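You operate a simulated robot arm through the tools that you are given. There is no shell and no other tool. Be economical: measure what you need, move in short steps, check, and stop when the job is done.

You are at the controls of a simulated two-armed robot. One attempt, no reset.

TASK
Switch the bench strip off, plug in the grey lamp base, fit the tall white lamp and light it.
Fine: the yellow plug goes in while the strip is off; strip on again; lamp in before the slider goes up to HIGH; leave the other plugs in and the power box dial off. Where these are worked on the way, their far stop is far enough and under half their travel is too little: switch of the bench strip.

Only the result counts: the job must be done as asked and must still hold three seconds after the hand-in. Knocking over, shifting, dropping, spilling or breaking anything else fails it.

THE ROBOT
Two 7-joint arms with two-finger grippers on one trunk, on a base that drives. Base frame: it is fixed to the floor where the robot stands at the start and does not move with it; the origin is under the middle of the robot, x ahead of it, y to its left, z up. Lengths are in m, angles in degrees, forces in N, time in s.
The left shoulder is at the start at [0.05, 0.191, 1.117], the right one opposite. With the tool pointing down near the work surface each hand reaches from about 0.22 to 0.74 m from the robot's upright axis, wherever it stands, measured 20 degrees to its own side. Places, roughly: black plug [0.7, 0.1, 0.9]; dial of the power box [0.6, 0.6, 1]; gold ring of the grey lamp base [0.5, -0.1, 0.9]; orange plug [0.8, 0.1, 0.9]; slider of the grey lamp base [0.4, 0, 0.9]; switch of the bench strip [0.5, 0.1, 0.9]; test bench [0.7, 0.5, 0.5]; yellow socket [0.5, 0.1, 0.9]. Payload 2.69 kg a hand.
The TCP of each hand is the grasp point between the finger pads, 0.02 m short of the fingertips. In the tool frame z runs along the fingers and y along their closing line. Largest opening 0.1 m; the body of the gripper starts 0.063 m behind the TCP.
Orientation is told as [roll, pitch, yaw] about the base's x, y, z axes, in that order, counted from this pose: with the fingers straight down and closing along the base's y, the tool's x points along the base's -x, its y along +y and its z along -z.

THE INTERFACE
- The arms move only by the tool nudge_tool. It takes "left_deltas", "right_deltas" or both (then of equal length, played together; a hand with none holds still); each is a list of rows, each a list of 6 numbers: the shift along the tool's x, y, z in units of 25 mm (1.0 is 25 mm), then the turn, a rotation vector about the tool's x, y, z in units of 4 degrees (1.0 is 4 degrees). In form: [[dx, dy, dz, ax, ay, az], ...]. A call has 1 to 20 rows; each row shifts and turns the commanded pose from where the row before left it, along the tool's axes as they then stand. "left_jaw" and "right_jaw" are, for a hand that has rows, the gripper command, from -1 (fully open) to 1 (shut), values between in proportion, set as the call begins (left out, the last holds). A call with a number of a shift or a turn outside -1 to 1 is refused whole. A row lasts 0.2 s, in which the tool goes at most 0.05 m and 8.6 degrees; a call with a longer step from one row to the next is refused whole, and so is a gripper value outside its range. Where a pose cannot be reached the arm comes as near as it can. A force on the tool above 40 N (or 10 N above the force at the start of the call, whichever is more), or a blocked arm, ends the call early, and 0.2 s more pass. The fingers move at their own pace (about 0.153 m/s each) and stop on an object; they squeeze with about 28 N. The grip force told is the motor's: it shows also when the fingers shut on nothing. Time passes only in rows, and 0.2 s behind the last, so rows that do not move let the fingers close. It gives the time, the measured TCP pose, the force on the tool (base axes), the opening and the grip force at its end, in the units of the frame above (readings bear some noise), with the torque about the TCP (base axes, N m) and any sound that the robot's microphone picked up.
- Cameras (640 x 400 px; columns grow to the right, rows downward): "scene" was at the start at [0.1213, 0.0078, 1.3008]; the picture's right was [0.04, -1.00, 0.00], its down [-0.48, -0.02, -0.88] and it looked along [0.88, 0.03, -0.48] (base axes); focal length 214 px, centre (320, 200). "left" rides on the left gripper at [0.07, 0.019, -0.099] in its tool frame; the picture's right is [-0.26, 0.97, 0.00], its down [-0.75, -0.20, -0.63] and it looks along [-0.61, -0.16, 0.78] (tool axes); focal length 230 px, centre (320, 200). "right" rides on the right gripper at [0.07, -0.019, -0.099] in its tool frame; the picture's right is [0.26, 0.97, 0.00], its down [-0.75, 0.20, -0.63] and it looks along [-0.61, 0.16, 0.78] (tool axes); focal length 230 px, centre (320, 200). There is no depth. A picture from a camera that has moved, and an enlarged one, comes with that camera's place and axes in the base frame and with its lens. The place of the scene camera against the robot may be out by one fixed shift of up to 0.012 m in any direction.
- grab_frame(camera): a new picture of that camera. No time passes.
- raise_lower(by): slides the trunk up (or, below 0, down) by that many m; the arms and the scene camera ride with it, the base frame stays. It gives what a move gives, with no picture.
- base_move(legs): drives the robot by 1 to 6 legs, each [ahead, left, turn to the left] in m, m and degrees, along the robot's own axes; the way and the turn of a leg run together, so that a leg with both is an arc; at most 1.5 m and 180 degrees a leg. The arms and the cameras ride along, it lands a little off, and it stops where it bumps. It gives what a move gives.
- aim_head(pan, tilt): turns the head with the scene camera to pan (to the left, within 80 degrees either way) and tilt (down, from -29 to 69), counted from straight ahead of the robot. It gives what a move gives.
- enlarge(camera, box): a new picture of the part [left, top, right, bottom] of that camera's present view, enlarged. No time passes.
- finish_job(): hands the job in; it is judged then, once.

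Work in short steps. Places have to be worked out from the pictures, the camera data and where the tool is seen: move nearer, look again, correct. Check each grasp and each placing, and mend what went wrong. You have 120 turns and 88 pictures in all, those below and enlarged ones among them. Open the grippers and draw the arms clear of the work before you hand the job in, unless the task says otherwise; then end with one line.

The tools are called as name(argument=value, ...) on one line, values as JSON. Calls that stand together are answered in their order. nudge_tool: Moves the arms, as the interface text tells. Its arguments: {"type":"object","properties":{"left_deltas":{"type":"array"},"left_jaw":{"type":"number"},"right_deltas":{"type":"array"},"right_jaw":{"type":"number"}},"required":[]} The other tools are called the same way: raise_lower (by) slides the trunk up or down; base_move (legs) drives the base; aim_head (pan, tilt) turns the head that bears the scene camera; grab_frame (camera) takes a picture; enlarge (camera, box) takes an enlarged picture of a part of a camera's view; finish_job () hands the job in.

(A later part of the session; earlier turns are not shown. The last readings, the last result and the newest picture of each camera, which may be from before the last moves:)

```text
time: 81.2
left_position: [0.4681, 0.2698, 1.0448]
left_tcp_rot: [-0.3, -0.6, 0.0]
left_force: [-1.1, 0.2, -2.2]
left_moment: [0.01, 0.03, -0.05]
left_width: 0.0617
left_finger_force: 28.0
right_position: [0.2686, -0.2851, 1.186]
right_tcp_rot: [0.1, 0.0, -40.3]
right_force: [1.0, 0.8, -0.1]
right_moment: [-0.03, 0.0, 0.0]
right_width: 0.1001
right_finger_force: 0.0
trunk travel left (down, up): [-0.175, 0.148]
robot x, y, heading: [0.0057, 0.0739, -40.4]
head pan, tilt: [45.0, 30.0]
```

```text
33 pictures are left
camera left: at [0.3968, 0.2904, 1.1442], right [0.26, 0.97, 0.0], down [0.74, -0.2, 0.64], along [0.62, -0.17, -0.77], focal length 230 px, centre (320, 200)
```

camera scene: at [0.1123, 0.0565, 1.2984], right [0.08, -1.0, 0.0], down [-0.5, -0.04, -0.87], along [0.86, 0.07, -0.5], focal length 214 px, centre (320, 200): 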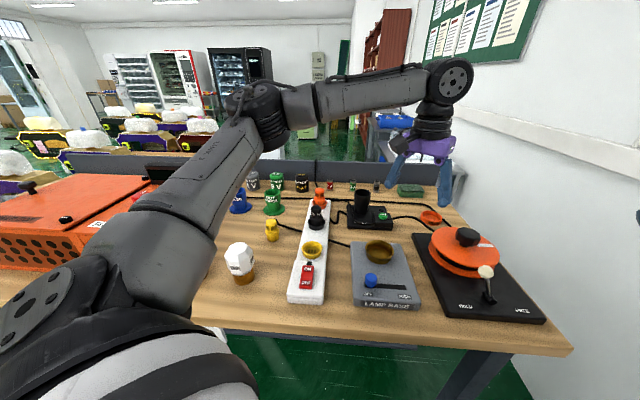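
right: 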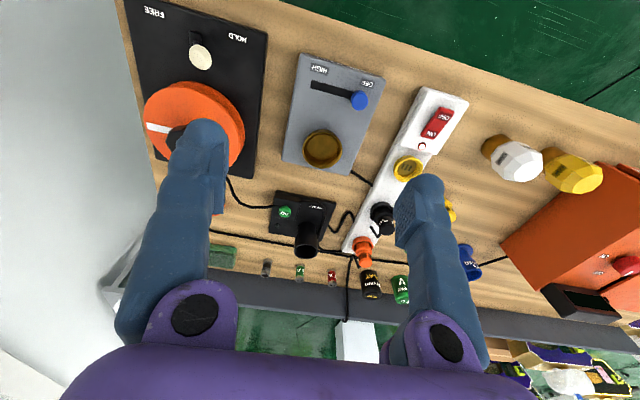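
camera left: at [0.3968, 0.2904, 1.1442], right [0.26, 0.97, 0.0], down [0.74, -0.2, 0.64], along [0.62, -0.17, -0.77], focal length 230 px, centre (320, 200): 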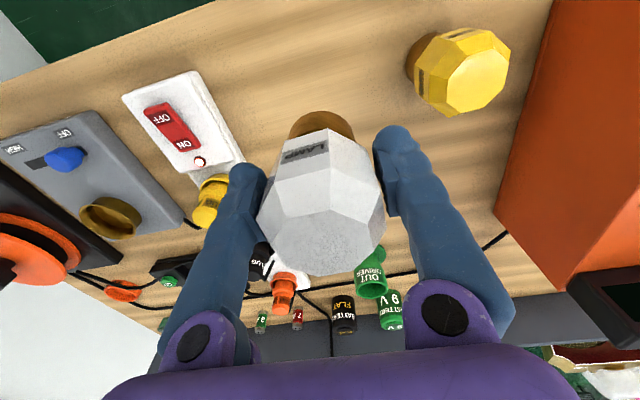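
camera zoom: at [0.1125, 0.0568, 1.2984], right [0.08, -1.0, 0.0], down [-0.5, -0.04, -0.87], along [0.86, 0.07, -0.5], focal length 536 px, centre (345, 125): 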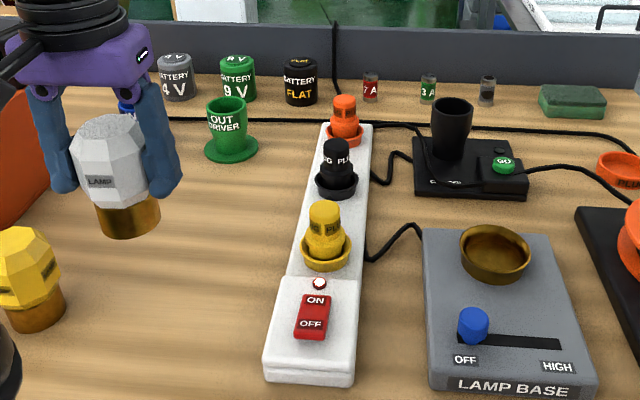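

Lamp held upright. The gold ring triangulates to about [0.543, -0.065, 0.90]; carrying the lamp over there at this height.

nudge_tool(left_deltas=[[-0.17, -0.78, 0, 0, 0, 0], [-0.17, -0.78, 0, 0, 0, 0], [-0.17, -0.78, 0, 0, 0, 0], [-0.17, -0.78, 0, 0, 0, 0], [-0.17, -0.78, 0, 0, 0, 0], [-0.17, -0.78, 0, 0, 0, 0], [-0.17, -0.78, 0, 0, 0, 0], [-0.17, -0.78, 0, 0, 0, 0], [-0.17, -0.78, 0, 0, 0, 0], [-0.17, -0.78, 0, 0, 0, 0], [-0.17, -0.78, 0, 0, 0, 0], [-0.17, -0.78, 0, 0, 0, 0], [-0.17, -0.78, 0, 0, 0, 0], [-0.17, -0.78, 0, 0, 0, 0], [-0.17, -0.78, 0, 0, 0, 0], [-0.17, -0.78, 0, 0, 0, 0], [-0.17, -0.78, 0, 0, 0, 0], [0, 0, 0, 0, 0, 0]])

grab_frame(camera="left")

enlarge(camera="scene", box=[300, 150, 460, 310])

```text
time: 85.0
left_position: [0.5367, -0.0592, 1.0465]
left_tcp_rot: [-0.3, -0.6, 0.0]
left_force: [0.1, 0.5, -1.9]
left_moment: [0.01, 0.0, 0.02]
left_width: 0.0613
left_finger_force: 28.3
right_position: [0.2682, -0.2859, 1.1844]
right_tcp_rot: [0.1, 0.0, -40.1]
right_force: [-0.8, -0.1, 0.3]
right_moment: [-0.02, 0.02, -0.02]
right_width: 0.1
right_finger_force: 0.0
trunk travel left (down, up): [-0.175, 0.148]
robot x, y, heading: [-0.0002, 0.0689, -40.4]
head pan, tilt: [45.0, 30.0]
```

```text
32 pictures are left
camera left: at [0.4662, -0.0402, 1.145], right [0.26, 0.97, 0.0], down [0.74, -0.2, 0.64], along [0.62, -0.17, -0.77], focal length 230 px, centre (320, 200)
```

left: 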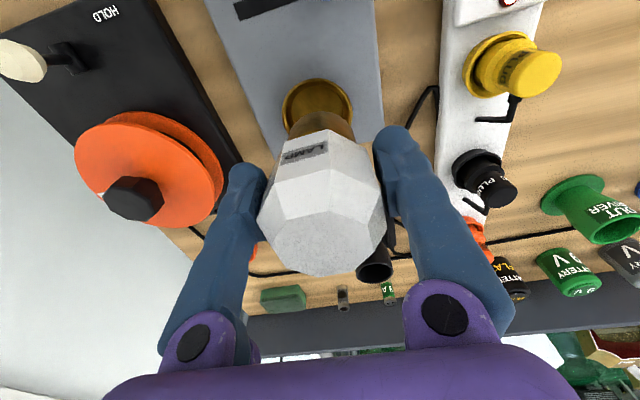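

```text
2.50 times, centred on (380, 230) of scene
camera zoom: at [0.1122, 0.057, 1.2984], right [0.08, -1.0, 0.0], down [-0.5, -0.04, -0.87], along [0.86, 0.07, -0.5], focal length 536 px, centre (170, 125)
```

zoom: 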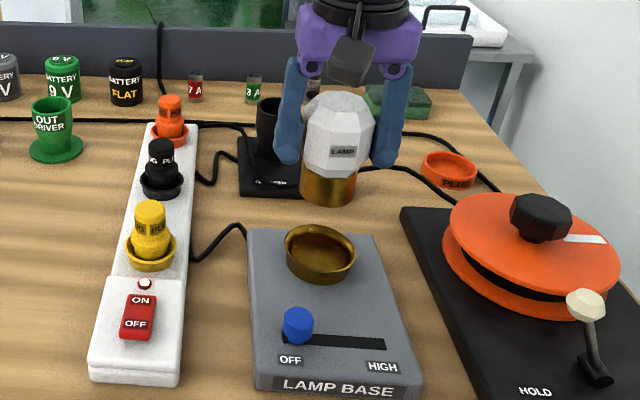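

Alignment is close; I shift to [0.543, -0.064] and come down to just above the ring, then compare again.

nudge_tool(left_deltas=[[-0.25, -0.18, 0, 0, 0, 0], [0, 0, 0.5, 0, 0, 0], [0, 0, 0.7, 0, 0, 0], [0, 0, 0.7, 0, 0, 0], [0, 0, 0.5, 0, 0, 0], [0, 0, 0, 0, 0, 0]])

enlarge(camera="left", box=[220, 50, 420, 220])

enlarge(camera="scene", box=[320, 190, 420, 270])

```text
time: 86.4
left_position: [0.5446, -0.0624, 0.9865]
left_tcp_rot: [-0.3, -0.7, 0.0]
left_force: [-0.9, 0.6, -1.2]
left_moment: [0.02, 0.01, 0.0]
left_width: 0.0614
left_finger_force: 28.1
right_position: [0.2678, -0.2862, 1.1852]
right_tcp_rot: [0.1, 0.0, -40.2]
right_force: [-0.5, 1.0, 0.5]
right_moment: [-0.05, 0.01, 0.02]
right_width: 0.1001
right_finger_force: 0.0
trunk travel left (down, up): [-0.175, 0.148]
robot x, y, heading: [0.0009, 0.0732, -40.2]
head pan, tilt: [45.0, 30.0]
```

```text
2.35 times, centred on (320, 135) of left
camera zoom: at [0.4741, -0.0437, 1.0852], right [0.26, 0.97, 0.0], down [0.74, -0.2, 0.64], along [0.62, -0.17, -0.77], focal length 541 px, centre (320, 353)
```

zoom: 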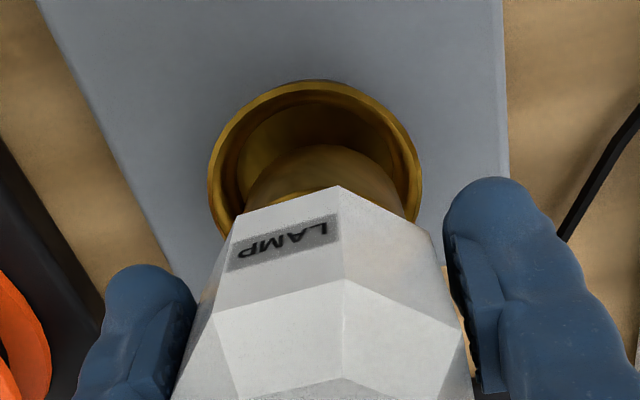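

```text
5.00 times, centred on (370, 230) of scene
camera zoom: at [0.1123, 0.0567, 1.2984], right [0.08, -1.0, 0.0], down [-0.5, -0.04, -0.87], along [0.86, 0.07, -0.5], focal length 1072 px, centre (70, 50)
```

zoom: 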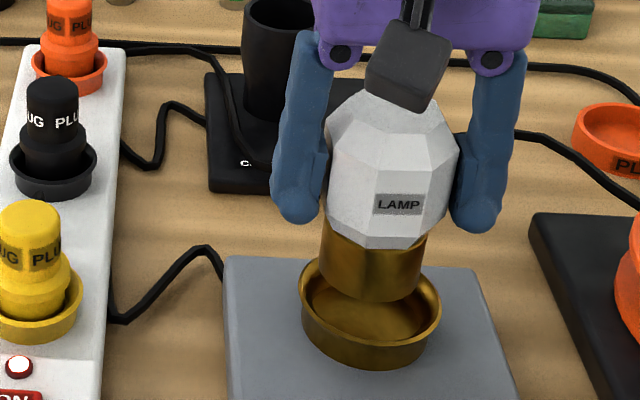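

Relative to the ring the lamp's brass base should go ~3 mm right and ~4 mm back. I apply that and lower slowly until contact.

nudge_tool(left_deltas=[[0.16, -0.12, 0, 0, 0, 0], [0, 0, 0.2, 0, 0, 0], [0, 0, 0.2, 0, 0, 0], [0, 0, 0.15, 0, 0, 0], [0, 0, 0.15, 0, 0, 0], [0, 0, 0, 0, 0, 0]])

enlarge(camera="left", box=[220, 50, 420, 220])

enlarge(camera="scene", box=[320, 190, 420, 270])

```text
time: 87.8
left_position: [0.54, -0.066, 0.9691]
left_tcp_rot: [-0.3, -0.5, 0.0]
left_force: [0.8, -0.6, -2.2]
left_moment: [-0.01, 0.0, 0.03]
left_width: 0.0613
left_finger_force: 27.7
right_position: [0.2678, -0.2867, 1.1845]
right_tcp_rot: [0.1, 0.0, -40.2]
right_force: [0.2, 0.4, -0.4]
right_moment: [-0.03, -0.02, 0.0]
right_width: 0.1
right_finger_force: 0.0
trunk travel left (down, up): [-0.175, 0.148]
robot x, y, heading: [-0.0016, 0.0696, -40.2]
head pan, tilt: [45.0, 30.0]
```

```text
2.35 times, centred on (320, 135) of left
camera zoom: at [0.4694, -0.0477, 1.0683], right [0.26, 0.97, 0.0], down [0.74, -0.2, 0.64], along [0.62, -0.17, -0.77], focal length 541 px, centre (320, 353)
```

zoom: 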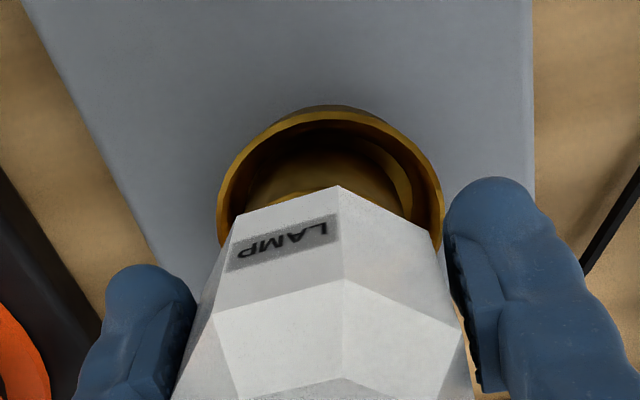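

```text
5.00 times, centred on (370, 230) of scene
camera zoom: at [0.1124, 0.0567, 1.2984], right [0.08, -1.0, 0.0], down [-0.5, -0.04, -0.87], along [0.86, 0.07, -0.5], focal length 1072 px, centre (70, 50)
```

zoom: 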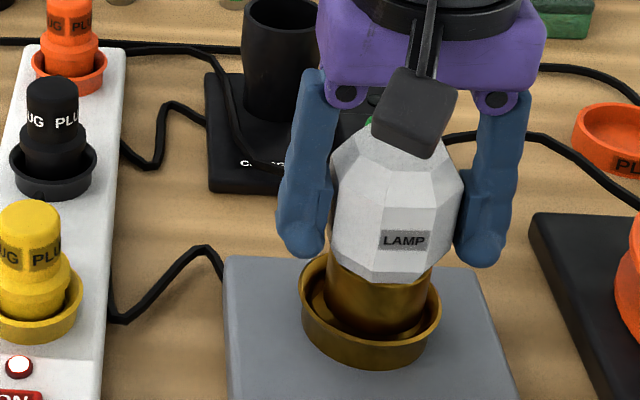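

Brass base is entering the ring, slightly right of centre. Shift 2 mm left and lower further.

nudge_tool(left_deltas=[[0, 0.08, 0, 0, 0, 0], [0, 0, 0.1, 0, 0, 0], [0, 0, 0.1, 0, 0, 0], [0, 0, 0.1, 0, 0, 0], [0, 0, 0.1, 0, 0, 0], [0, 0, 0, 0, 0, 0]])

enlarge(camera="scene", box=[320, 190, 420, 270])

```text
time: 89.2
left_position: [0.5404, -0.0648, 0.9586]
left_tcp_rot: [-0.3, -0.6, 0.1]
left_force: [-0.5, -0.6, -1.9]
left_moment: [0.03, -0.02, 0.04]
left_width: 0.0615
left_finger_force: 28.2
right_position: [0.2683, -0.2861, 1.1844]
right_tcp_rot: [0.1, 0.0, -40.3]
right_force: [0.6, 0.3, 0.8]
right_moment: [0.0, 0.0, -0.03]
right_width: 0.1001
right_finger_force: 0.1
trunk travel left (down, up): [-0.175, 0.148]
robot x, y, heading: [-0.0038, 0.0726, -40.2]
head pan, tilt: [45.0, 30.0]
```

```text
5.00 times, centred on (370, 230) of scene
camera zoom: at [0.1124, 0.0567, 1.2984], right [0.08, -1.0, 0.0], down [-0.5, -0.04, -0.87], along [0.86, 0.07, -0.5], focal length 1072 px, centre (70, 50)
```

zoom: 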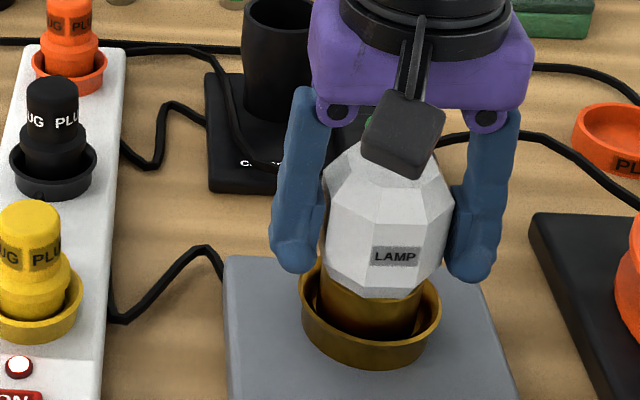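

It is inside the ring with no contact. Lowering on until it touches the bottom.

nudge_tool(left_deltas=[[0, 0, 0.1, 0, 0, 0], [0, 0, 0.1, 0, 0, 0], [0, 0, 0.1, 0, 0, 0], [0, 0, 0.1, 0, 0, 0], [0, 0, 0.1, 0, 0, 0], [0, 0, 0, 0, 0, 0]])

```text
time: 90.6
left_position: [0.5406, -0.0649, 0.949]
left_tcp_rot: [-0.6, -0.9, 0.0]
left_force: [5.1, 4.1, 32.6]
left_moment: [0.11, -0.16, -0.15]
left_width: 0.0617
left_finger_force: 27.8
right_position: [0.2668, -0.2858, 1.186]
right_tcp_rot: [0.1, -0.1, -40.3]
right_force: [-0.9, -0.5, -0.1]
right_moment: [-0.02, 0.0, -0.01]
right_width: 0.1004
right_finger_force: 0.2
trunk travel left (down, up): [-0.175, 0.148]
robot x, y, heading: [0.0043, 0.0692, -40.3]
head pan, tilt: [45.0, 30.0]
```

Firm contact with 33 N, near-central. Checking the picture before releasing.

enlarge(camera="scene", box=[320, 190, 420, 270])

enlarge(camera="left", box=[220, 50, 420, 220])

```text
5.00 times, centred on (370, 230) of scene
camera zoom: at [0.11, 0.0578, 1.2989], right [0.08, -1.0, 0.0], down [-0.5, -0.04, -0.87], along [0.86, 0.07, -0.5], focal length 1072 px, centre (70, 50)
```

zoom: 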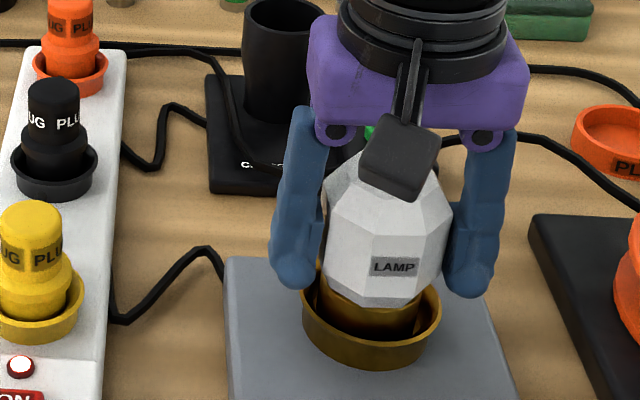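

```text
2.35 times, centred on (320, 135) of left
camera zoom: at [0.4686, -0.045, 1.0487], right [0.26, 0.97, -0.01], down [0.74, -0.19, 0.64], along [0.62, -0.17, -0.76], focal length 541 px, centre (320, 353)
```

zoom: 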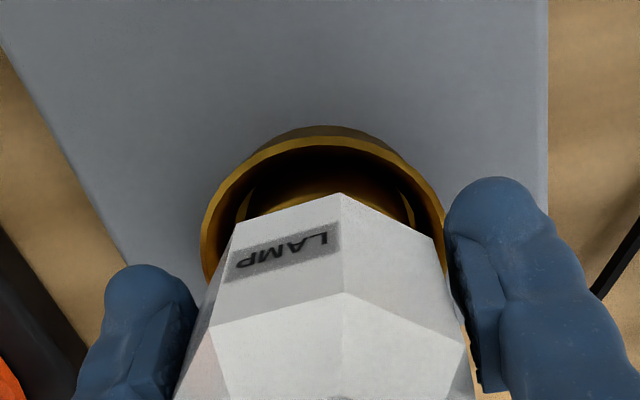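

Brass base sits about 2 cm inside the ring on its floor. I relieve the push by 2 mm, open the jaws and rise.

nudge_tool(left_deltas=[[0, 0, -0.08, 0, 0, 0], [0, 0, 0, 0, 0, 0]])

nudge_tool(left_deltas=[[0, 0, 0, 0, 0, 0], [0, 0, 0, 0, 0, 0]], left_jaw=-1)

nudge_tool(left_deltas=[[0, 0, -0.5, 0, 0, 0], [0, 0, -0.8, 0, 0, 0], [0, 0, -0.9, 0, 0, 0], [0, 0, -0.9, 0, 0, 0], [0, 0, -0.9, 0, 0, 0], [0.9, 0.5, 0, 0, 0, 0], [0.9, 0.5, 0, 0, 0, 0], [0.9, 0.5, 0, 0, 0, 0], [0, 0, 0, 0, 0, 0]])

enlarge(camera="scene", box=[300, 170, 440, 310])

grab_frame(camera="left")

```text
time: 91.2
left_position: [0.5396, -0.0642, 0.951]
left_tcp_rot: [-0.4, -0.7, 0.0]
left_force: [7.1, 0.1, 24.0]
left_moment: [-0.11, -0.53, 0.01]
left_width: 0.0615
left_finger_force: 28.2
right_position: [0.2665, -0.2852, 1.186]
right_tcp_rot: [0.2, -0.1, -40.3]
right_force: [0.6, 0.8, -0.2]
right_moment: [0.0, 0.0, -0.02]
right_width: 0.1002
right_finger_force: 0.0
trunk travel left (down, up): [-0.175, 0.148]
robot x, y, heading: [0.0008, 0.0697, -40.3]
head pan, tilt: [45.0, 30.0]
```

```text
time: 91.8
left_position: [0.5406, -0.0646, 0.9474]
left_tcp_rot: [-0.2, -0.5, 0.0]
left_force: [-0.4, -0.1, 0.6]
left_moment: [0.01, 0.0, 0.0]
left_width: 0.0998
left_finger_force: 0.0
right_position: [0.2683, -0.286, 1.1846]
right_tcp_rot: [0.0, -0.1, -40.3]
right_force: [-0.3, 0.1, -0.1]
right_moment: [0.0, 0.0, -0.04]
right_width: 0.1002
right_finger_force: 0.1
trunk travel left (down, up): [-0.175, 0.148]
robot x, y, heading: [0.0007, 0.072, -40.2]
head pan, tilt: [45.0, 30.0]
```

```text
time: 93.8
left_position: [0.4721, -0.0279, 1.0498]
left_tcp_rot: [-0.3, -0.7, 0.0]
left_force: [-0.3, -0.7, -0.6]
left_moment: [0.01, -0.02, 0.03]
left_width: 0.1001
left_finger_force: 0.2
right_position: [0.2678, -0.286, 1.1843]
right_tcp_rot: [0.1, -0.1, -40.2]
right_force: [-0.6, -0.1, -0.5]
right_moment: [0.02, -0.02, -0.01]
right_width: 0.0999
right_finger_force: 0.0
trunk travel left (down, up): [-0.175, 0.148]
robot x, y, heading: [0.0023, 0.0727, -40.0]
head pan, tilt: [45.0, 30.0]
```

```text
2.86 times, centred on (370, 240) of scene
camera zoom: at [0.1125, 0.0566, 1.2983], right [0.08, -1.0, 0.0], down [-0.5, -0.04, -0.87], along [0.86, 0.07, -0.5], focal length 613 px, centre (177, 86)
```

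zoom: 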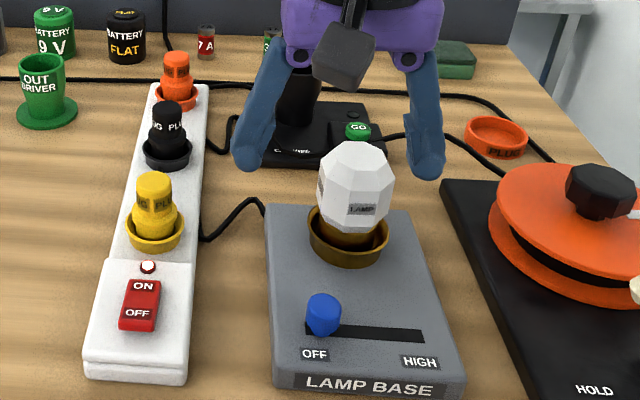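

```text
22 pictures are left
camera left: at [0.4012, -0.0079, 1.1484], right [0.26, 0.97, 0.0], down [0.74, -0.2, 0.64], along [0.62, -0.17, -0.77], focal length 230 px, centre (320, 200)
```

left: 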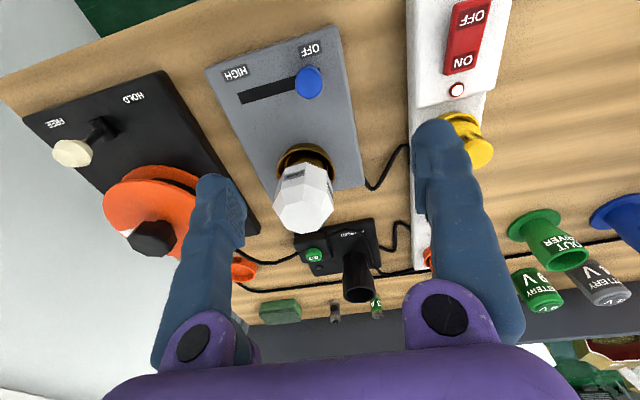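

The lamp stands in the ring; I enlarge to check whether it is upright and fully down.

enlarge(camera="scene", box=[340, 195, 410, 265])

enlarge(camera="left", box=[230, 100, 380, 250])

```text
5.71 times, centred on (375, 230) of scene
camera zoom: at [0.1125, 0.0566, 1.2983], right [0.08, -1.0, 0.0], down [-0.5, -0.04, -0.87], along [0.86, 0.07, -0.5], focal length 1226 px, centre (6, 29)
```

zoom: 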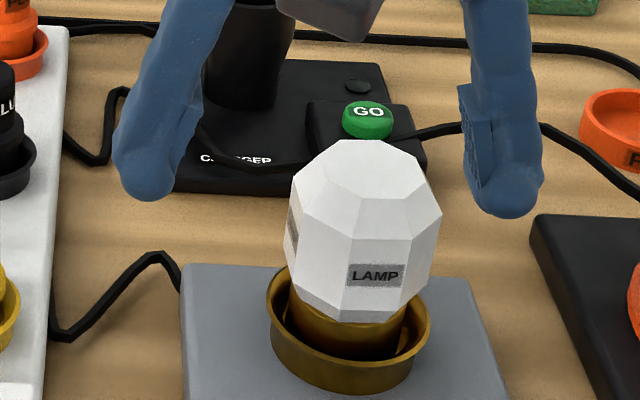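

```text
2.67 times, centred on (305, 175) of left
camera zoom: at [0.4012, -0.0079, 1.1484], right [0.26, 0.97, 0.0], down [0.74, -0.2, 0.64], along [0.62, -0.17, -0.77], focal length 614 px, centre (360, 267)
```

zoom: 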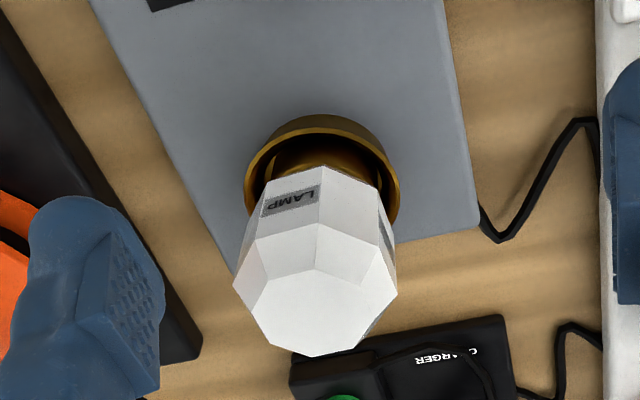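

Looks upright and about 2 cm deep. I press lightly on its top with closed fingers to make sure it is bottomed.

nudge_tool(left_deltas=[[0, 0, -0.6, 0, 0, 0], [0, 0, -0.6, 0, 0, 0], [-0.7, -0.36, 0, 0, 0, 0], [-0.7, -0.36, 0, 0, 0, 0], [-0.7, -0.36, 0, 0, 0, 0], [-0.65, -0.36, 0, 0, 0, 0], [0, 0, 0.8, 0, 0, 0], [0, 0, 0.6, 0, 0, 0], [0, 0, 0, 0, 0, 0]], left_jaw=1)

nudge_tool(left_deltas=[[0, 0, 0.25, 0, 0, 0], [0, 0, 0.25, 0, 0, 0], [0, 0, 0.2, 0, 0, 0], [0, 0, 0.15, 0, 0, 0], [0, 0, 0.15, 0, 0, 0], [0, 0, 0.15, 0, 0, 0], [0, 0, 0.15, 0, 0, 0], [0, 0, 0.15, 0, 0, 0], [0, 0, 0.15, 0, 0, 0], [0, 0, 0.15, 0, 0, 0]])

```text
time: 95.8
left_position: [0.5405, -0.0616, 1.0454]
left_tcp_rot: [-0.4, -0.6, 0.0]
left_force: [0.7, 1.0, 0.2]
left_moment: [0.0, -0.03, -0.06]
left_width: 0.0
left_finger_force: 28.0
right_position: [0.2686, -0.2865, 1.1859]
right_tcp_rot: [0.1, 0.0, -40.2]
right_force: [-0.1, 0.3, -0.1]
right_moment: [-0.01, 0.02, -0.03]
right_width: 0.1001
right_finger_force: 0.0
trunk travel left (down, up): [-0.175, 0.148]
robot x, y, heading: [0.0008, 0.0711, -40.1]
head pan, tilt: [45.0, 30.0]
```

```text
time: 98.0
left_position: [0.5411, -0.0631, 1.0069]
left_tcp_rot: [-0.8, -1.2, 0.0]
left_force: [4.4, 4.4, 37.2]
left_moment: [0.17, 0.02, -0.01]
left_width: 0.006
left_finger_force: 27.7
right_position: [0.2658, -0.2851, 1.1861]
right_tcp_rot: [0.1, -0.2, -40.2]
right_force: [-0.3, 0.9, 0.2]
right_moment: [-0.03, 0.01, 0.02]
right_width: 0.1
right_finger_force: 0.1
trunk travel left (down, up): [-0.175, 0.148]
robot x, y, heading: [-0.0016, 0.0688, -40.1]
head pan, tilt: [45.0, 30.0]
```

Lamp firm (top at 0.987 ⇒ bottomed). Now the slider: knob at about [0.452, -0.033], slot running along −y to about -0.11. I rise, go around to the knob's left side and look.

nudge_tool(left_deltas=[[0, 0, -0.8, 0, 0, 0], [0, 0, -0.9, 0, 0, 0], [0.8, 0.6, 0, -0.1, 0.15, 0], [0.8, 0.6, 0, 0, 0, 0], [0.8, 0.6, 0, 0, 0, 0], [0.8, 0.6, 0, 0, 0, 0], [0.3, 0.5, 0, 0, 0, 0], [0, 0, 0.9, 0, 0, 0], [0, 0, 0.9, 0, 0, 0], [0, 0, 0.9, 0, 0, 0], [0, 0, 0.9, 0, 0, 0], [0, 0, 0, 0, 0, 0]])

grab_frame(camera="left")

enlarge(camera="scene", box=[300, 190, 440, 320])

```text
time: 100.6
left_position: [0.4531, 0.0116, 0.9512]
left_tcp_rot: [0.0, -0.1, 0.0]
left_force: [0.5, 0.4, -0.5]
left_moment: [0.01, 0.02, -0.01]
left_width: 0.0001
left_finger_force: 27.7
right_position: [0.2676, -0.286, 1.1844]
right_tcp_rot: [0.1, 0.0, -40.2]
right_force: [0.9, 0.1, 1.0]
right_moment: [0.04, -0.01, -0.03]
right_width: 0.1
right_finger_force: 0.0
trunk travel left (down, up): [-0.175, 0.148]
robot x, y, heading: [0.0043, 0.0689, -40.3]
head pan, tilt: [45.0, 30.0]
```

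```text
19 pictures are left
camera left: at [0.3835, 0.0291, 1.0521], right [0.26, 0.97, 0.0], down [0.75, -0.2, 0.63], along [0.61, -0.16, -0.78], focal length 230 px, centre (320, 200)
```

left: 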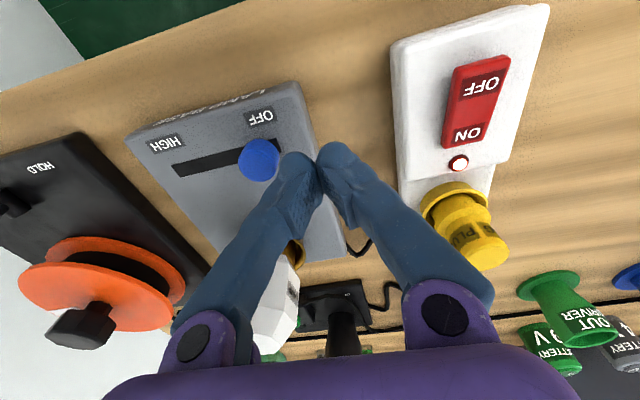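

```text
3.08 times, centred on (370, 255) of scene
camera zoom: at [0.1121, 0.0568, 1.2984], right [0.08, -1.0, 0.0], down [-0.5, -0.04, -0.87], along [0.86, 0.07, -0.5], focal length 660 px, centre (166, 31)
```

zoom: 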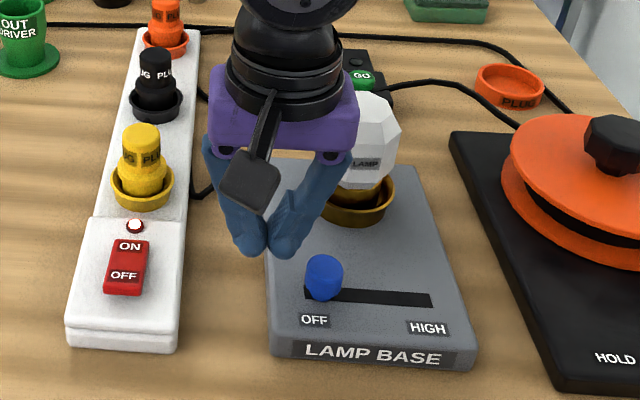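

The tip is ~2 cm left of the knob. Descending to tip z≈0.889, beside the knob.

nudge_tool(left_deltas=[[0, 0, 0.5, 0, 0, 0], [0, 0, 0.5, 0, 0, 0], [0, 0, 0.3, 0, 0, 0], [0, 0, 0.2, 0, 0, 0], [0, 0, 0.15, 0, 0, 0], [0, 0, 0, 0, 0, 0]])

enlarge(camera="scene", box=[320, 220, 420, 320])

```text
time: 102.0
left_position: [0.4536, 0.0107, 0.9113]
left_tcp_rot: [0.1, 0.0, 0.0]
left_force: [-0.5, 0.3, 0.8]
left_moment: [-0.01, -0.03, 0.03]
left_width: 0.0004
left_finger_force: 28.2
right_position: [0.2678, -0.2859, 1.1841]
right_tcp_rot: [0.0, 0.0, -40.2]
right_force: [-0.5, 0.3, -0.8]
right_moment: [0.0, 0.0, -0.02]
right_width: 0.1002
right_finger_force: 0.0
trunk travel left (down, up): [-0.175, 0.148]
robot x, y, heading: [-0.0004, 0.0708, -40.1]
head pan, tilt: [45.0, 30.0]
```

```text
4.00 times, centred on (370, 270) of scene
camera zoom: at [0.1123, 0.0568, 1.2984], right [0.08, -1.0, 0.0], down [-0.5, -0.04, -0.87], along [0.86, 0.07, -0.5], focal length 858 px, centre (120, -80)
```

zoom: 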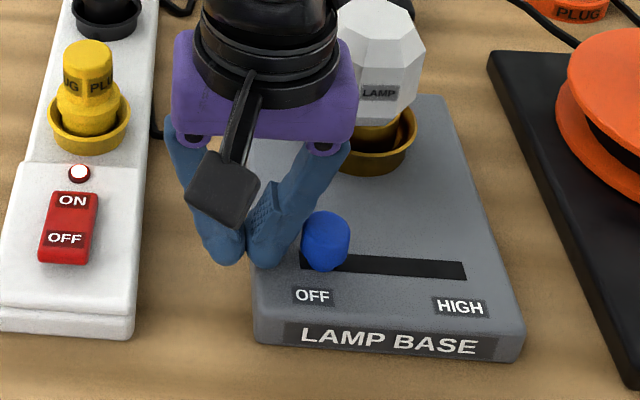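

Positioned beside the knob. Pushing it toward HIGH (−y) about 6.5 cm first, then checking.

nudge_tool(left_deltas=[[0, -0.4, 0, 0, 0, 0], [0, -0.4, 0, 0, 0, 0], [0, -0.4, 0, 0, 0, 0], [0, -0.4, 0, 0, 0, 0], [0, -0.4, 0, 0, 0, 0], [0, -0.4, 0, 0, 0, 0], [0, -0.2, 0, 0, 0, 0], [0, 0, 0, 0, 0, 0]])

enlarge(camera="scene", box=[310, 190, 440, 320])

```text
time: 103.8
left_position: [0.4535, -0.0558, 0.9118]
left_tcp_rot: [0.0, 0.0, -0.1]
left_force: [-0.3, 0.8, 0.0]
left_moment: [0.01, -0.01, -0.01]
left_width: 0.0
left_finger_force: 27.6
right_position: [0.2676, -0.2861, 1.1852]
right_tcp_rot: [0.1, 0.0, -40.2]
right_force: [-0.5, -1.3, -0.3]
right_moment: [0.01, 0.02, 0.0]
right_width: 0.1
right_finger_force: 0.0
trunk travel left (down, up): [-0.175, 0.148]
robot x, y, heading: [-0.0008, 0.0685, -40.3]
head pan, tilt: [45.0, 30.0]
```

```text
3.08 times, centred on (375, 255) of scene
camera zoom: at [0.1122, 0.0568, 1.2984], right [0.08, -1.0, 0.0], down [-0.5, -0.04, -0.87], along [0.86, 0.07, -0.5], focal length 660 px, centre (151, 31)
```

zoom: 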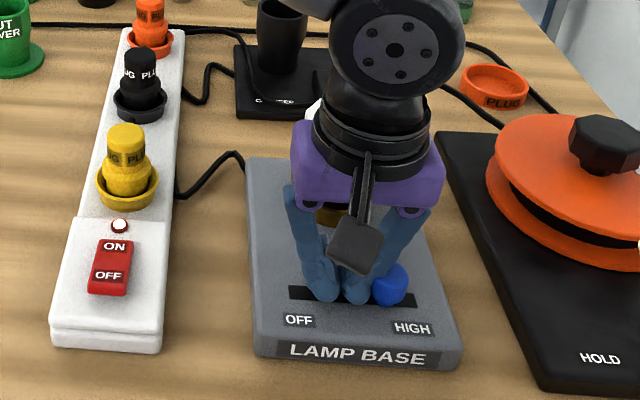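

The knob rides along freely, about 1 cm from the slot's end. Pushing on in small steps until the stop is felt.

nudge_tool(left_deltas=[[0, -0.12, 0, 0, 0, 0], [0, -0.12, 0, 0, 0, 0], [0, -0.12, 0, 0, 0, 0], [0, 0, 0, 0, 0, 0]])

enlarge(camera="scene", box=[310, 190, 440, 320])

```text
time: 104.8
left_position: [0.4539, -0.0632, 0.9107]
left_tcp_rot: [0.1, 0.1, 0.0]
left_force: [0.2, 0.9, -0.5]
left_moment: [0.04, 0.01, 0.04]
left_width: 0.0
left_finger_force: 27.9
right_position: [0.2686, -0.2858, 1.1853]
right_tcp_rot: [0.2, 0.0, -40.2]
right_force: [-0.1, -0.1, 0.2]
right_moment: [-0.02, 0.0, -0.02]
right_width: 0.0999
right_finger_force: 0.2
trunk travel left (down, up): [-0.175, 0.148]
robot x, y, heading: [0.0005, 0.0678, -40.1]
head pan, tilt: [45.0, 30.0]
```

```text
3.08 times, centred on (375, 255) of scene
camera zoom: at [0.1123, 0.0568, 1.2984], right [0.08, -1.0, 0.0], down [-0.5, -0.04, -0.87], along [0.86, 0.07, -0.5], focal length 660 px, centre (151, 31)
```

zoom: 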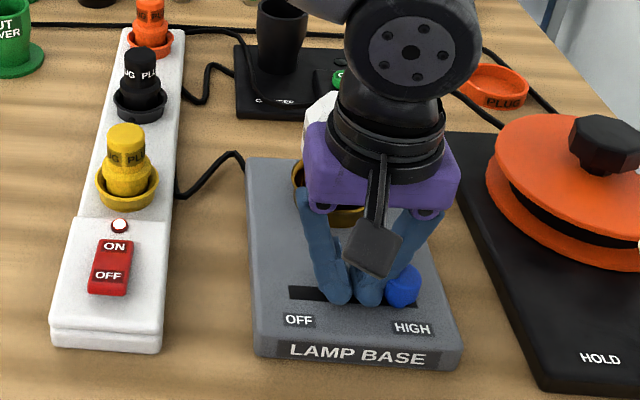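

Knob has nearly reached the slot's end; a few more 2 mm steps to feel the stop.

nudge_tool(left_deltas=[[0, -0.08, 0, 0, 0, 0], [0, -0.08, 0, 0, 0, 0], [0, 0, 0, 0, 0, 0]])

```text
time: 105.6
left_position: [0.4537, -0.0653, 0.9109]
left_tcp_rot: [0.2, -0.1, 0.0]
left_force: [0.2, 13.2, 4.5]
left_moment: [-0.17, 0.02, -0.05]
left_width: 0.0
left_finger_force: 28.3
right_position: [0.2683, -0.2847, 1.1849]
right_tcp_rot: [0.0, -0.1, -40.2]
right_force: [-0.7, 0.4, -1.1]
right_moment: [0.0, -0.01, 0.01]
right_width: 0.1001
right_finger_force: 0.1
trunk travel left (down, up): [-0.175, 0.148]
robot x, y, heading: [-0.0014, 0.0717, -40.2]
head pan, tilt: [45.0, 30.0]
```

Stop felt (13 N). I back off, rise and look whether the lamp is lit.

nudge_tool(left_deltas=[[0, 0.5, 0, 0, 0, 0], [0, 0.5, -0.6, 0, 0, 0], [0, 0, -0.9, 0, 0, 0], [0, 0, -0.9, 0, 0, 0], [0.4, 0.3, -0.9, 0, 0, 0], [0.4, 0.6, -0.9, 0, 0, 0], [0.3, 0.8, -0.9, 0, 0, 0], [0, 0.8, -0.9, 0, 0, 0], [0, 0.8, -0.6, 0, 0, 0], [0, 0.8, 0, 0, 0, 0], [0, 0.8, 0, 0, 0, 0], [0, 0, 0, 0, 0, 0]])

grab_frame(camera="scene")

grab_frame(camera="left")

```text
time: 108.2
left_position: [0.4253, 0.0806, 1.0779]
left_tcp_rot: [0.1, 0.1, -0.1]
left_force: [-0.9, -0.1, -0.1]
left_moment: [-0.01, 0.01, -0.01]
left_width: 0.0
left_finger_force: 27.9
right_position: [0.2686, -0.2864, 1.1841]
right_tcp_rot: [0.1, 0.0, -40.3]
right_force: [-0.4, -0.2, 0.2]
right_moment: [0.05, 0.01, -0.02]
right_width: 0.1002
right_finger_force: 0.0
trunk travel left (down, up): [-0.175, 0.148]
robot x, y, heading: [0.0028, 0.0695, -40.1]
head pan, tilt: [45.0, 30.0]
```

```text
14 pictures are left
camera scene: at [0.1123, 0.0563, 1.2984], right [0.08, -1.0, 0.0], down [-0.5, -0.04, -0.87], along [0.86, 0.07, -0.5], focal length 214 px, centre (320, 200)
```

scene: 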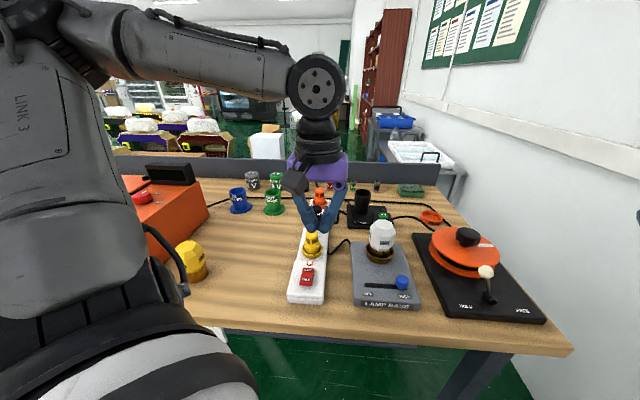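

```text
13 pictures are left
camera left: at [0.3561, 0.0992, 1.177], right [0.26, 0.97, 0.0], down [0.75, -0.2, 0.63], along [0.61, -0.16, -0.78], focal length 230 px, centre (320, 200)
```

left: 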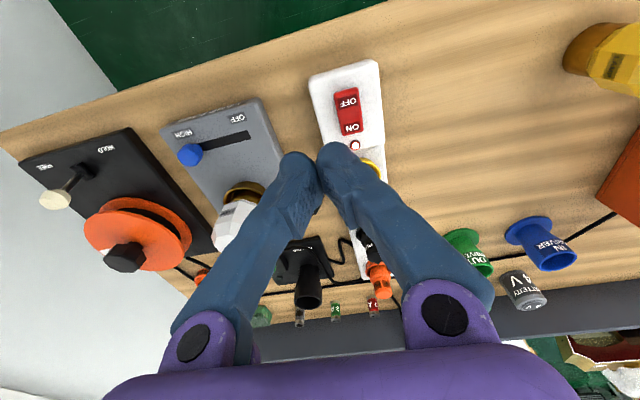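

Enlarging the lamp and yellow plug.

enlarge(camera="scene", box=[280, 190, 440, 320])

enlarge(camera="scene", box=[350, 205, 420, 275])

```text
3.08 times, centred on (360, 255) of scene
camera zoom: at [0.1123, 0.0563, 1.2984], right [0.08, -1.0, 0.0], down [-0.5, -0.04, -0.87], along [0.86, 0.07, -0.5], focal length 660 px, centre (197, 31)
```

zoom: 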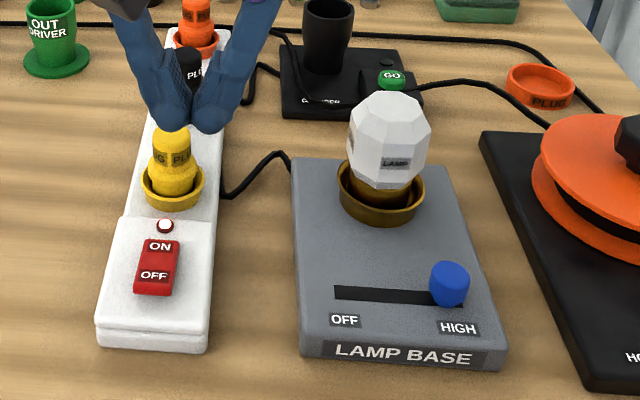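

```text
5.71 times, centred on (385, 240) of scene
camera zoom: at [0.1123, 0.0563, 1.2984], right [0.08, -1.0, 0.0], down [-0.5, -0.04, -0.87], along [0.86, 0.07, -0.5], focal length 1226 px, centre (-51, -29)
```

zoom: 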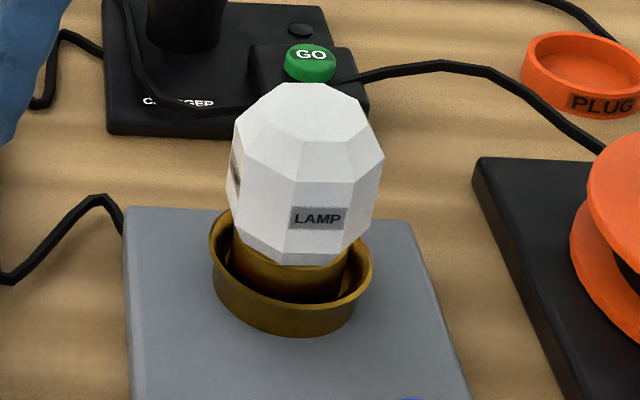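

The knob is at HIGH, but the lamp isn't glowing and it leans about 5° to the left, so it isn't properly bottomed (brass riding on the cup wall). I will put the slider back to OFF, then reseat the lamp. First I turn the robot a little more for reach.

base_move(legs=[[0, 0, -13]])

aim_head(pan=52, tilt=35)

grab_frame(camera="scene")

```text
time: 109.4
left_position: [0.4173, -0.0154, 1.0769]
left_tcp_rot: [0.1, 0.0, -13.1]
left_force: [-0.2, 0.1, -0.8]
left_moment: [-0.03, 0.0, 0.01]
left_width: 0.0
left_finger_force: 27.8
right_position: [0.1794, -0.3369, 1.1849]
right_tcp_rot: [0.2, -0.1, -53.4]
right_force: [-0.7, 0.6, 0.4]
right_moment: [-0.02, -0.01, 0.02]
right_width: 0.1002
right_finger_force: 0.1
trunk travel left (down, up): [-0.175, 0.148]
robot x, y, heading: [0.0045, 0.0668, -53.4]
head pan, tilt: [45.0, 30.0]
```

```text
time: 110.1
left_position: [0.4176, -0.0157, 1.0776]
left_tcp_rot: [0.2, 0.0, -13.1]
left_force: [-0.3, -0.4, -0.5]
left_moment: [-0.02, -0.02, 0.0]
left_width: 0.0001
left_finger_force: 28.0
right_position: [0.1811, -0.336, 1.184]
right_tcp_rot: [0.1, 0.0, -53.3]
right_force: [0.4, -0.5, -1.0]
right_moment: [0.01, 0.0, 0.02]
right_width: 0.0999
right_finger_force: 0.0
trunk travel left (down, up): [-0.175, 0.148]
robot x, y, heading: [-0.0019, 0.0686, -53.4]
head pan, tilt: [52.0, 35.0]
```

```text
10 pictures are left
camera scene: at [0.1036, 0.041, 1.2906], right [-0.02, -1.0, 0.0], down [-0.57, 0.01, -0.82], along [0.82, -0.02, -0.57], focal length 214 px, centre (320, 200)
```

scene: 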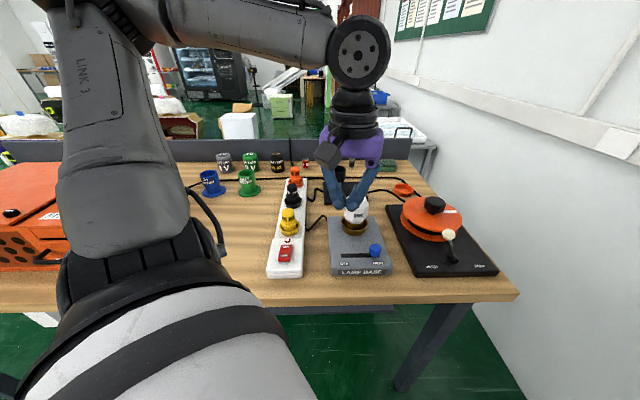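

Rotating the tool back to yaw 0, opening to 7 cm, and going over the knob at [0.452, -0.103].

nudge_tool(left_deltas=[[0, 0, 0, 0, 0, -1], [0, 0, 0, 0, 0, -1], [0, 0, 0, 0, 0, -1], [-0.1, 0, 0, 0, 0, -0.28], [-0.33, -0.87, 0.2, 0, 0, 0], [-0.33, -0.87, 0.4, 0, 0, 0], [-0.33, -0.87, 0.5, 0, 0, 0], [-0.33, -0.87, 0.5, 0, 0, 0], [0, 0, 0.8, 0, 0, 0], [0, 0, 0.8, 0, 0, 0], [0, 0, 0.8, 0, 0, 0], [0, 0, 0.8, 0, 0, 0], [0, 0, 0, 0, 0, 0]], left_jaw=-0.4)

grab_frame(camera="left")

```text
time: 112.9
left_position: [0.4515, -0.1025, 0.9586]
left_tcp_rot: [0.0, 0.0, 0.0]
left_force: [-0.1, -0.1, 0.4]
left_moment: [-0.01, 0.02, 0.01]
left_width: 0.0698
left_finger_force: 0.0
right_position: [0.1794, -0.3366, 1.1843]
right_tcp_rot: [0.1, -0.1, -53.3]
right_force: [0.2, 0.6, 0.3]
right_moment: [0.01, 0.01, 0.01]
right_width: 0.1001
right_finger_force: 0.1
trunk travel left (down, up): [-0.175, 0.148]
robot x, y, heading: [0.001, 0.0738, -53.4]
head pan, tilt: [52.0, 35.0]
```

```text
9 pictures are left
camera left: at [0.3815, -0.084, 1.0576], right [0.26, 0.97, 0.0], down [0.75, -0.2, 0.63], along [0.61, -0.16, -0.78], focal length 230 px, centre (320, 200)
```

left: 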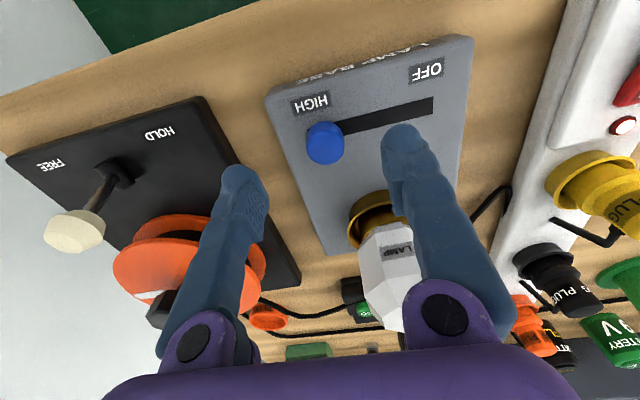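

Knob is between the fingers. Descending and pulling it back toward OFF (+y).

nudge_tool(left_deltas=[[0, 0, 0.7, 0, 0, 0], [0, 0, 0.7, 0, 0, 0], [0, 0, 0.48, 0, 0, 0], [0, 0.5, 0, 0, 0, 0], [0, 0.5, 0, 0, 0, 0], [0, 0.5, 0, 0, 0, 0], [0, 0.5, 0, 0, 0, 0], [0, 0.5, 0, 0, 0, 0], [0, 0.5, 0, 0, 0, 0], [0, 0.3, 0, 0, 0, 0], [0, 0, 0, 0, 0, 0]])

nudge_tool(left_deltas=[[0, 0.1, 0, 0, 0, 0], [0, 0.1, 0, 0, 0, 0], [0, 0, 0, 0, 0, 0]])

```text
time: 115.3
left_position: [0.4515, -0.0198, 0.909]
left_tcp_rot: [0.1, 0.0, -0.1]
left_force: [1.0, -1.6, 3.7]
left_moment: [-0.14, -0.01, -0.03]
left_width: 0.0715
left_finger_force: 0.6
right_position: [0.1802, -0.3375, 1.1845]
right_tcp_rot: [0.1, 0.0, -53.3]
right_force: [0.4, 0.6, -0.2]
right_moment: [0.01, -0.01, -0.02]
right_width: 0.1
right_finger_force: 0.1
trunk travel left (down, up): [-0.175, 0.148]
robot x, y, heading: [0.0017, 0.0697, -53.4]
head pan, tilt: [52.0, 35.0]
```

```text
time: 116.1
left_position: [0.4533, -0.0148, 0.9098]
left_tcp_rot: [0.1, -0.1, 0.0]
left_force: [-0.6, -0.5, 0.9]
left_moment: [-0.05, -0.01, 0.03]
left_width: 0.0709
left_finger_force: 0.3
right_position: [0.1795, -0.3383, 1.1851]
right_tcp_rot: [0.1, 0.1, -53.3]
right_force: [0.6, -0.2, -0.1]
right_moment: [0.0, -0.02, -0.03]
right_width: 0.0999
right_finger_force: 0.2
trunk travel left (down, up): [-0.175, 0.148]
robot x, y, heading: [-0.0006, 0.0728, -53.3]
head pan, tilt: [52.0, 35.0]
```

Still moving freely; a bit more to the OFF stop.

nudge_tool(left_deltas=[[0, 0.1, 0, 0, 0, 0], [0, 0.1, 0, 0, 0, 0], [0, 0.1, 0, 0, 0, 0], [0, 0, 0, 0, 0, 0]])

```text
time: 117.1
left_position: [0.4528, -0.0084, 0.9101]
left_tcp_rot: [-0.1, -0.1, -0.1]
left_force: [-1.6, -8.7, -0.9]
left_moment: [0.11, -0.03, -0.05]
left_width: 0.0745
left_finger_force: 3.6
right_position: [0.1806, -0.3376, 1.185]
right_tcp_rot: [0.1, 0.0, -53.3]
right_force: [0.0, -0.3, 0.0]
right_moment: [-0.02, 0.01, 0.02]
right_width: 0.1
right_finger_force: 0.1
trunk travel left (down, up): [-0.175, 0.148]
robot x, y, heading: [0.0041, 0.0705, -53.2]
head pan, tilt: [52.0, 35.0]
```

Stop felt: slider back at OFF. Rising, opening fully and going over the lamp at [0.541, -0.063].

nudge_tool(left_deltas=[[0, -0.3, 0, 0, 0, 0], [0, 0, -1, 0, 0, 0], [0, 0, -1, 0, 0, 0], [0, 0, -1, 0, 0, 0], [0, 0, -1, 0, 0, 0], [0, 0, -1, 0, 0, 0], [0, 0, -1, 0, 0, 0], [0, 0, -0.8, 0, 0, 0], [-0.88, -0.48, 0, 0, 0, 0], [-0.88, -0.48, 0, 0, 0, 0], [-0.88, -0.48, 0, 0, 0, 0], [-0.88, -0.46, 0, 0, 0, 0], [0, 0, 0, 0, 0, 0]])

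nudge_tool(left_deltas=[[0, 0, 0.2, 0, 0, 0], [0, 0, 0.8, 0, 0, 0], [0, 0, 0.8, 0, 0, 0], [0, 0, 0, 0, 0, 0]], left_jaw=-1)

grab_frame(camera="left")

```text
time: 119.9
left_position: [0.541, -0.0637, 1.0811]
left_tcp_rot: [0.1, -0.1, -0.1]
left_force: [0.4, -0.1, -0.4]
left_moment: [-0.03, 0.03, 0.04]
left_width: 0.07
left_finger_force: 0.0
right_position: [0.1793, -0.3368, 1.1861]
right_tcp_rot: [0.1, 0.0, -53.4]
right_force: [0.2, 0.4, -0.1]
right_moment: [0.02, 0.01, 0.01]
right_width: 0.1001
right_finger_force: 0.0
trunk travel left (down, up): [-0.175, 0.148]
robot x, y, heading: [0.0043, 0.0692, -53.4]
head pan, tilt: [52.0, 35.0]
```

```text
time: 120.9
left_position: [0.5399, -0.0647, 1.0349]
left_tcp_rot: [0.1, -0.1, 0.0]
left_force: [-0.1, 0.0, 0.1]
left_moment: [0.0, -0.05, 0.0]
left_width: 0.1
left_finger_force: 0.1
right_position: [0.1799, -0.3371, 1.1845]
right_tcp_rot: [0.1, 0.0, -53.3]
right_force: [-0.3, 0.1, 0.5]
right_moment: [-0.02, 0.0, -0.01]
right_width: 0.1
right_finger_force: 0.1
trunk travel left (down, up): [-0.175, 0.148]
robot x, y, heading: [-0.0007, 0.0723, -53.2]
head pan, tilt: [52.0, 35.0]
```

```text
8 pictures are left
camera left: at [0.4698, -0.0448, 1.1348], right [0.26, 0.97, 0.0], down [0.75, -0.2, 0.63], along [0.61, -0.16, -0.78], focal length 230 px, centre (320, 200)
```

left: 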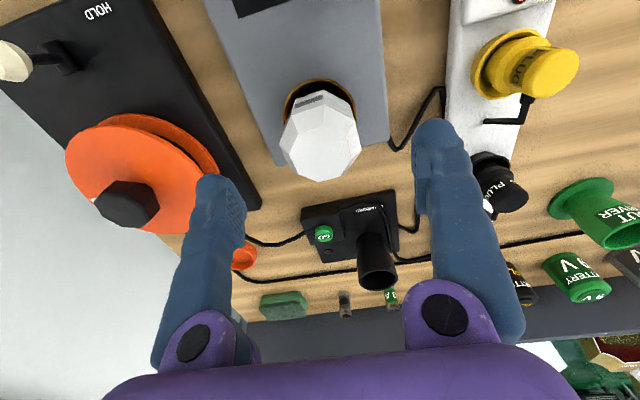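

Lamp is centred between the open fingers. Descending to TCP z≈0.95 and closing.

nudge_tool(left_deltas=[[-0.04, 0.06, 0.7, 0, 0, 0], [0, 0, 0.7, 0, 0, 0], [0, 0, 0.7, 0, 0, 0], [0, 0, 0.7, 0, 0, 0], [0, 0, 0.6, 0, 0, 0], [0, 0, 0, 0, 0, 0]])

nudge_tool(left_deltas=[[0, 0, 0, 0, 0, 0], [0, 0, 0, 0, 0, 0], [0, 0, 0, 0, 0, 0]], left_jaw=1)

```text
time: 122.3
left_position: [0.5403, -0.0626, 0.9496]
left_tcp_rot: [0.1, 0.1, 0.0]
left_force: [0.2, 0.1, -0.7]
left_moment: [0.01, -0.01, 0.03]
left_width: 0.0999
left_finger_force: 0.1
right_position: [0.18, -0.3372, 1.1857]
right_tcp_rot: [0.1, -0.1, -53.3]
right_force: [0.2, 0.6, -0.3]
right_moment: [-0.06, 0.03, -0.02]
right_width: 0.1003
right_finger_force: 0.0
trunk travel left (down, up): [-0.175, 0.148]
robot x, y, heading: [0.001, 0.0694, -53.3]
head pan, tilt: [52.0, 35.0]
```

```text
time: 123.1
left_position: [0.5403, -0.0634, 0.9502]
left_tcp_rot: [0.0, 0.0, 0.0]
left_force: [1.4, -4.7, 0.4]
left_moment: [-0.16, -0.02, -0.01]
left_width: 0.0614
left_finger_force: 28.2
right_position: [0.1812, -0.3361, 1.1856]
right_tcp_rot: [0.1, 0.0, -53.3]
right_force: [-0.3, 0.0, 0.2]
right_moment: [-0.02, 0.02, -0.02]
right_width: 0.0999
right_finger_force: 0.0
trunk travel left (down, up): [-0.175, 0.148]
robot x, y, heading: [0.0017, 0.0719, -53.3]
head pan, tilt: [52.0, 35.0]
```

Gripped. Lift 6 mm, shift 3 mm forward, and feel down again.

nudge_tool(left_deltas=[[0, 0, -0.25, 0, 0, 0], [-0.12, 0, 0, 0, 0, 0], [0, 0, 0.12, 0, 0, 0], [0, 0, 0.12, 0, 0, 0], [0, 0, 0.1, 0, 0, 0], [0, 0, 0, 0, 0, 0]])

```text
time: 124.5
left_position: [0.5435, -0.0628, 0.9504]
left_tcp_rot: [0.0, -0.2, 0.0]
left_force: [3.3, -2.9, 19.6]
left_moment: [0.3, 0.0, -0.06]
left_width: 0.0613
left_finger_force: 28.1
right_position: [0.1794, -0.3357, 1.1843]
right_tcp_rot: [0.1, -0.1, -53.2]
right_force: [-1.1, 0.3, -0.2]
right_moment: [0.0, 0.0, 0.01]
right_width: 0.0998
right_finger_force: 0.0
trunk travel left (down, up): [-0.175, 0.148]
robot x, y, heading: [0.0026, 0.0692, -53.2]
head pan, tilt: [52.0, 35.0]
```

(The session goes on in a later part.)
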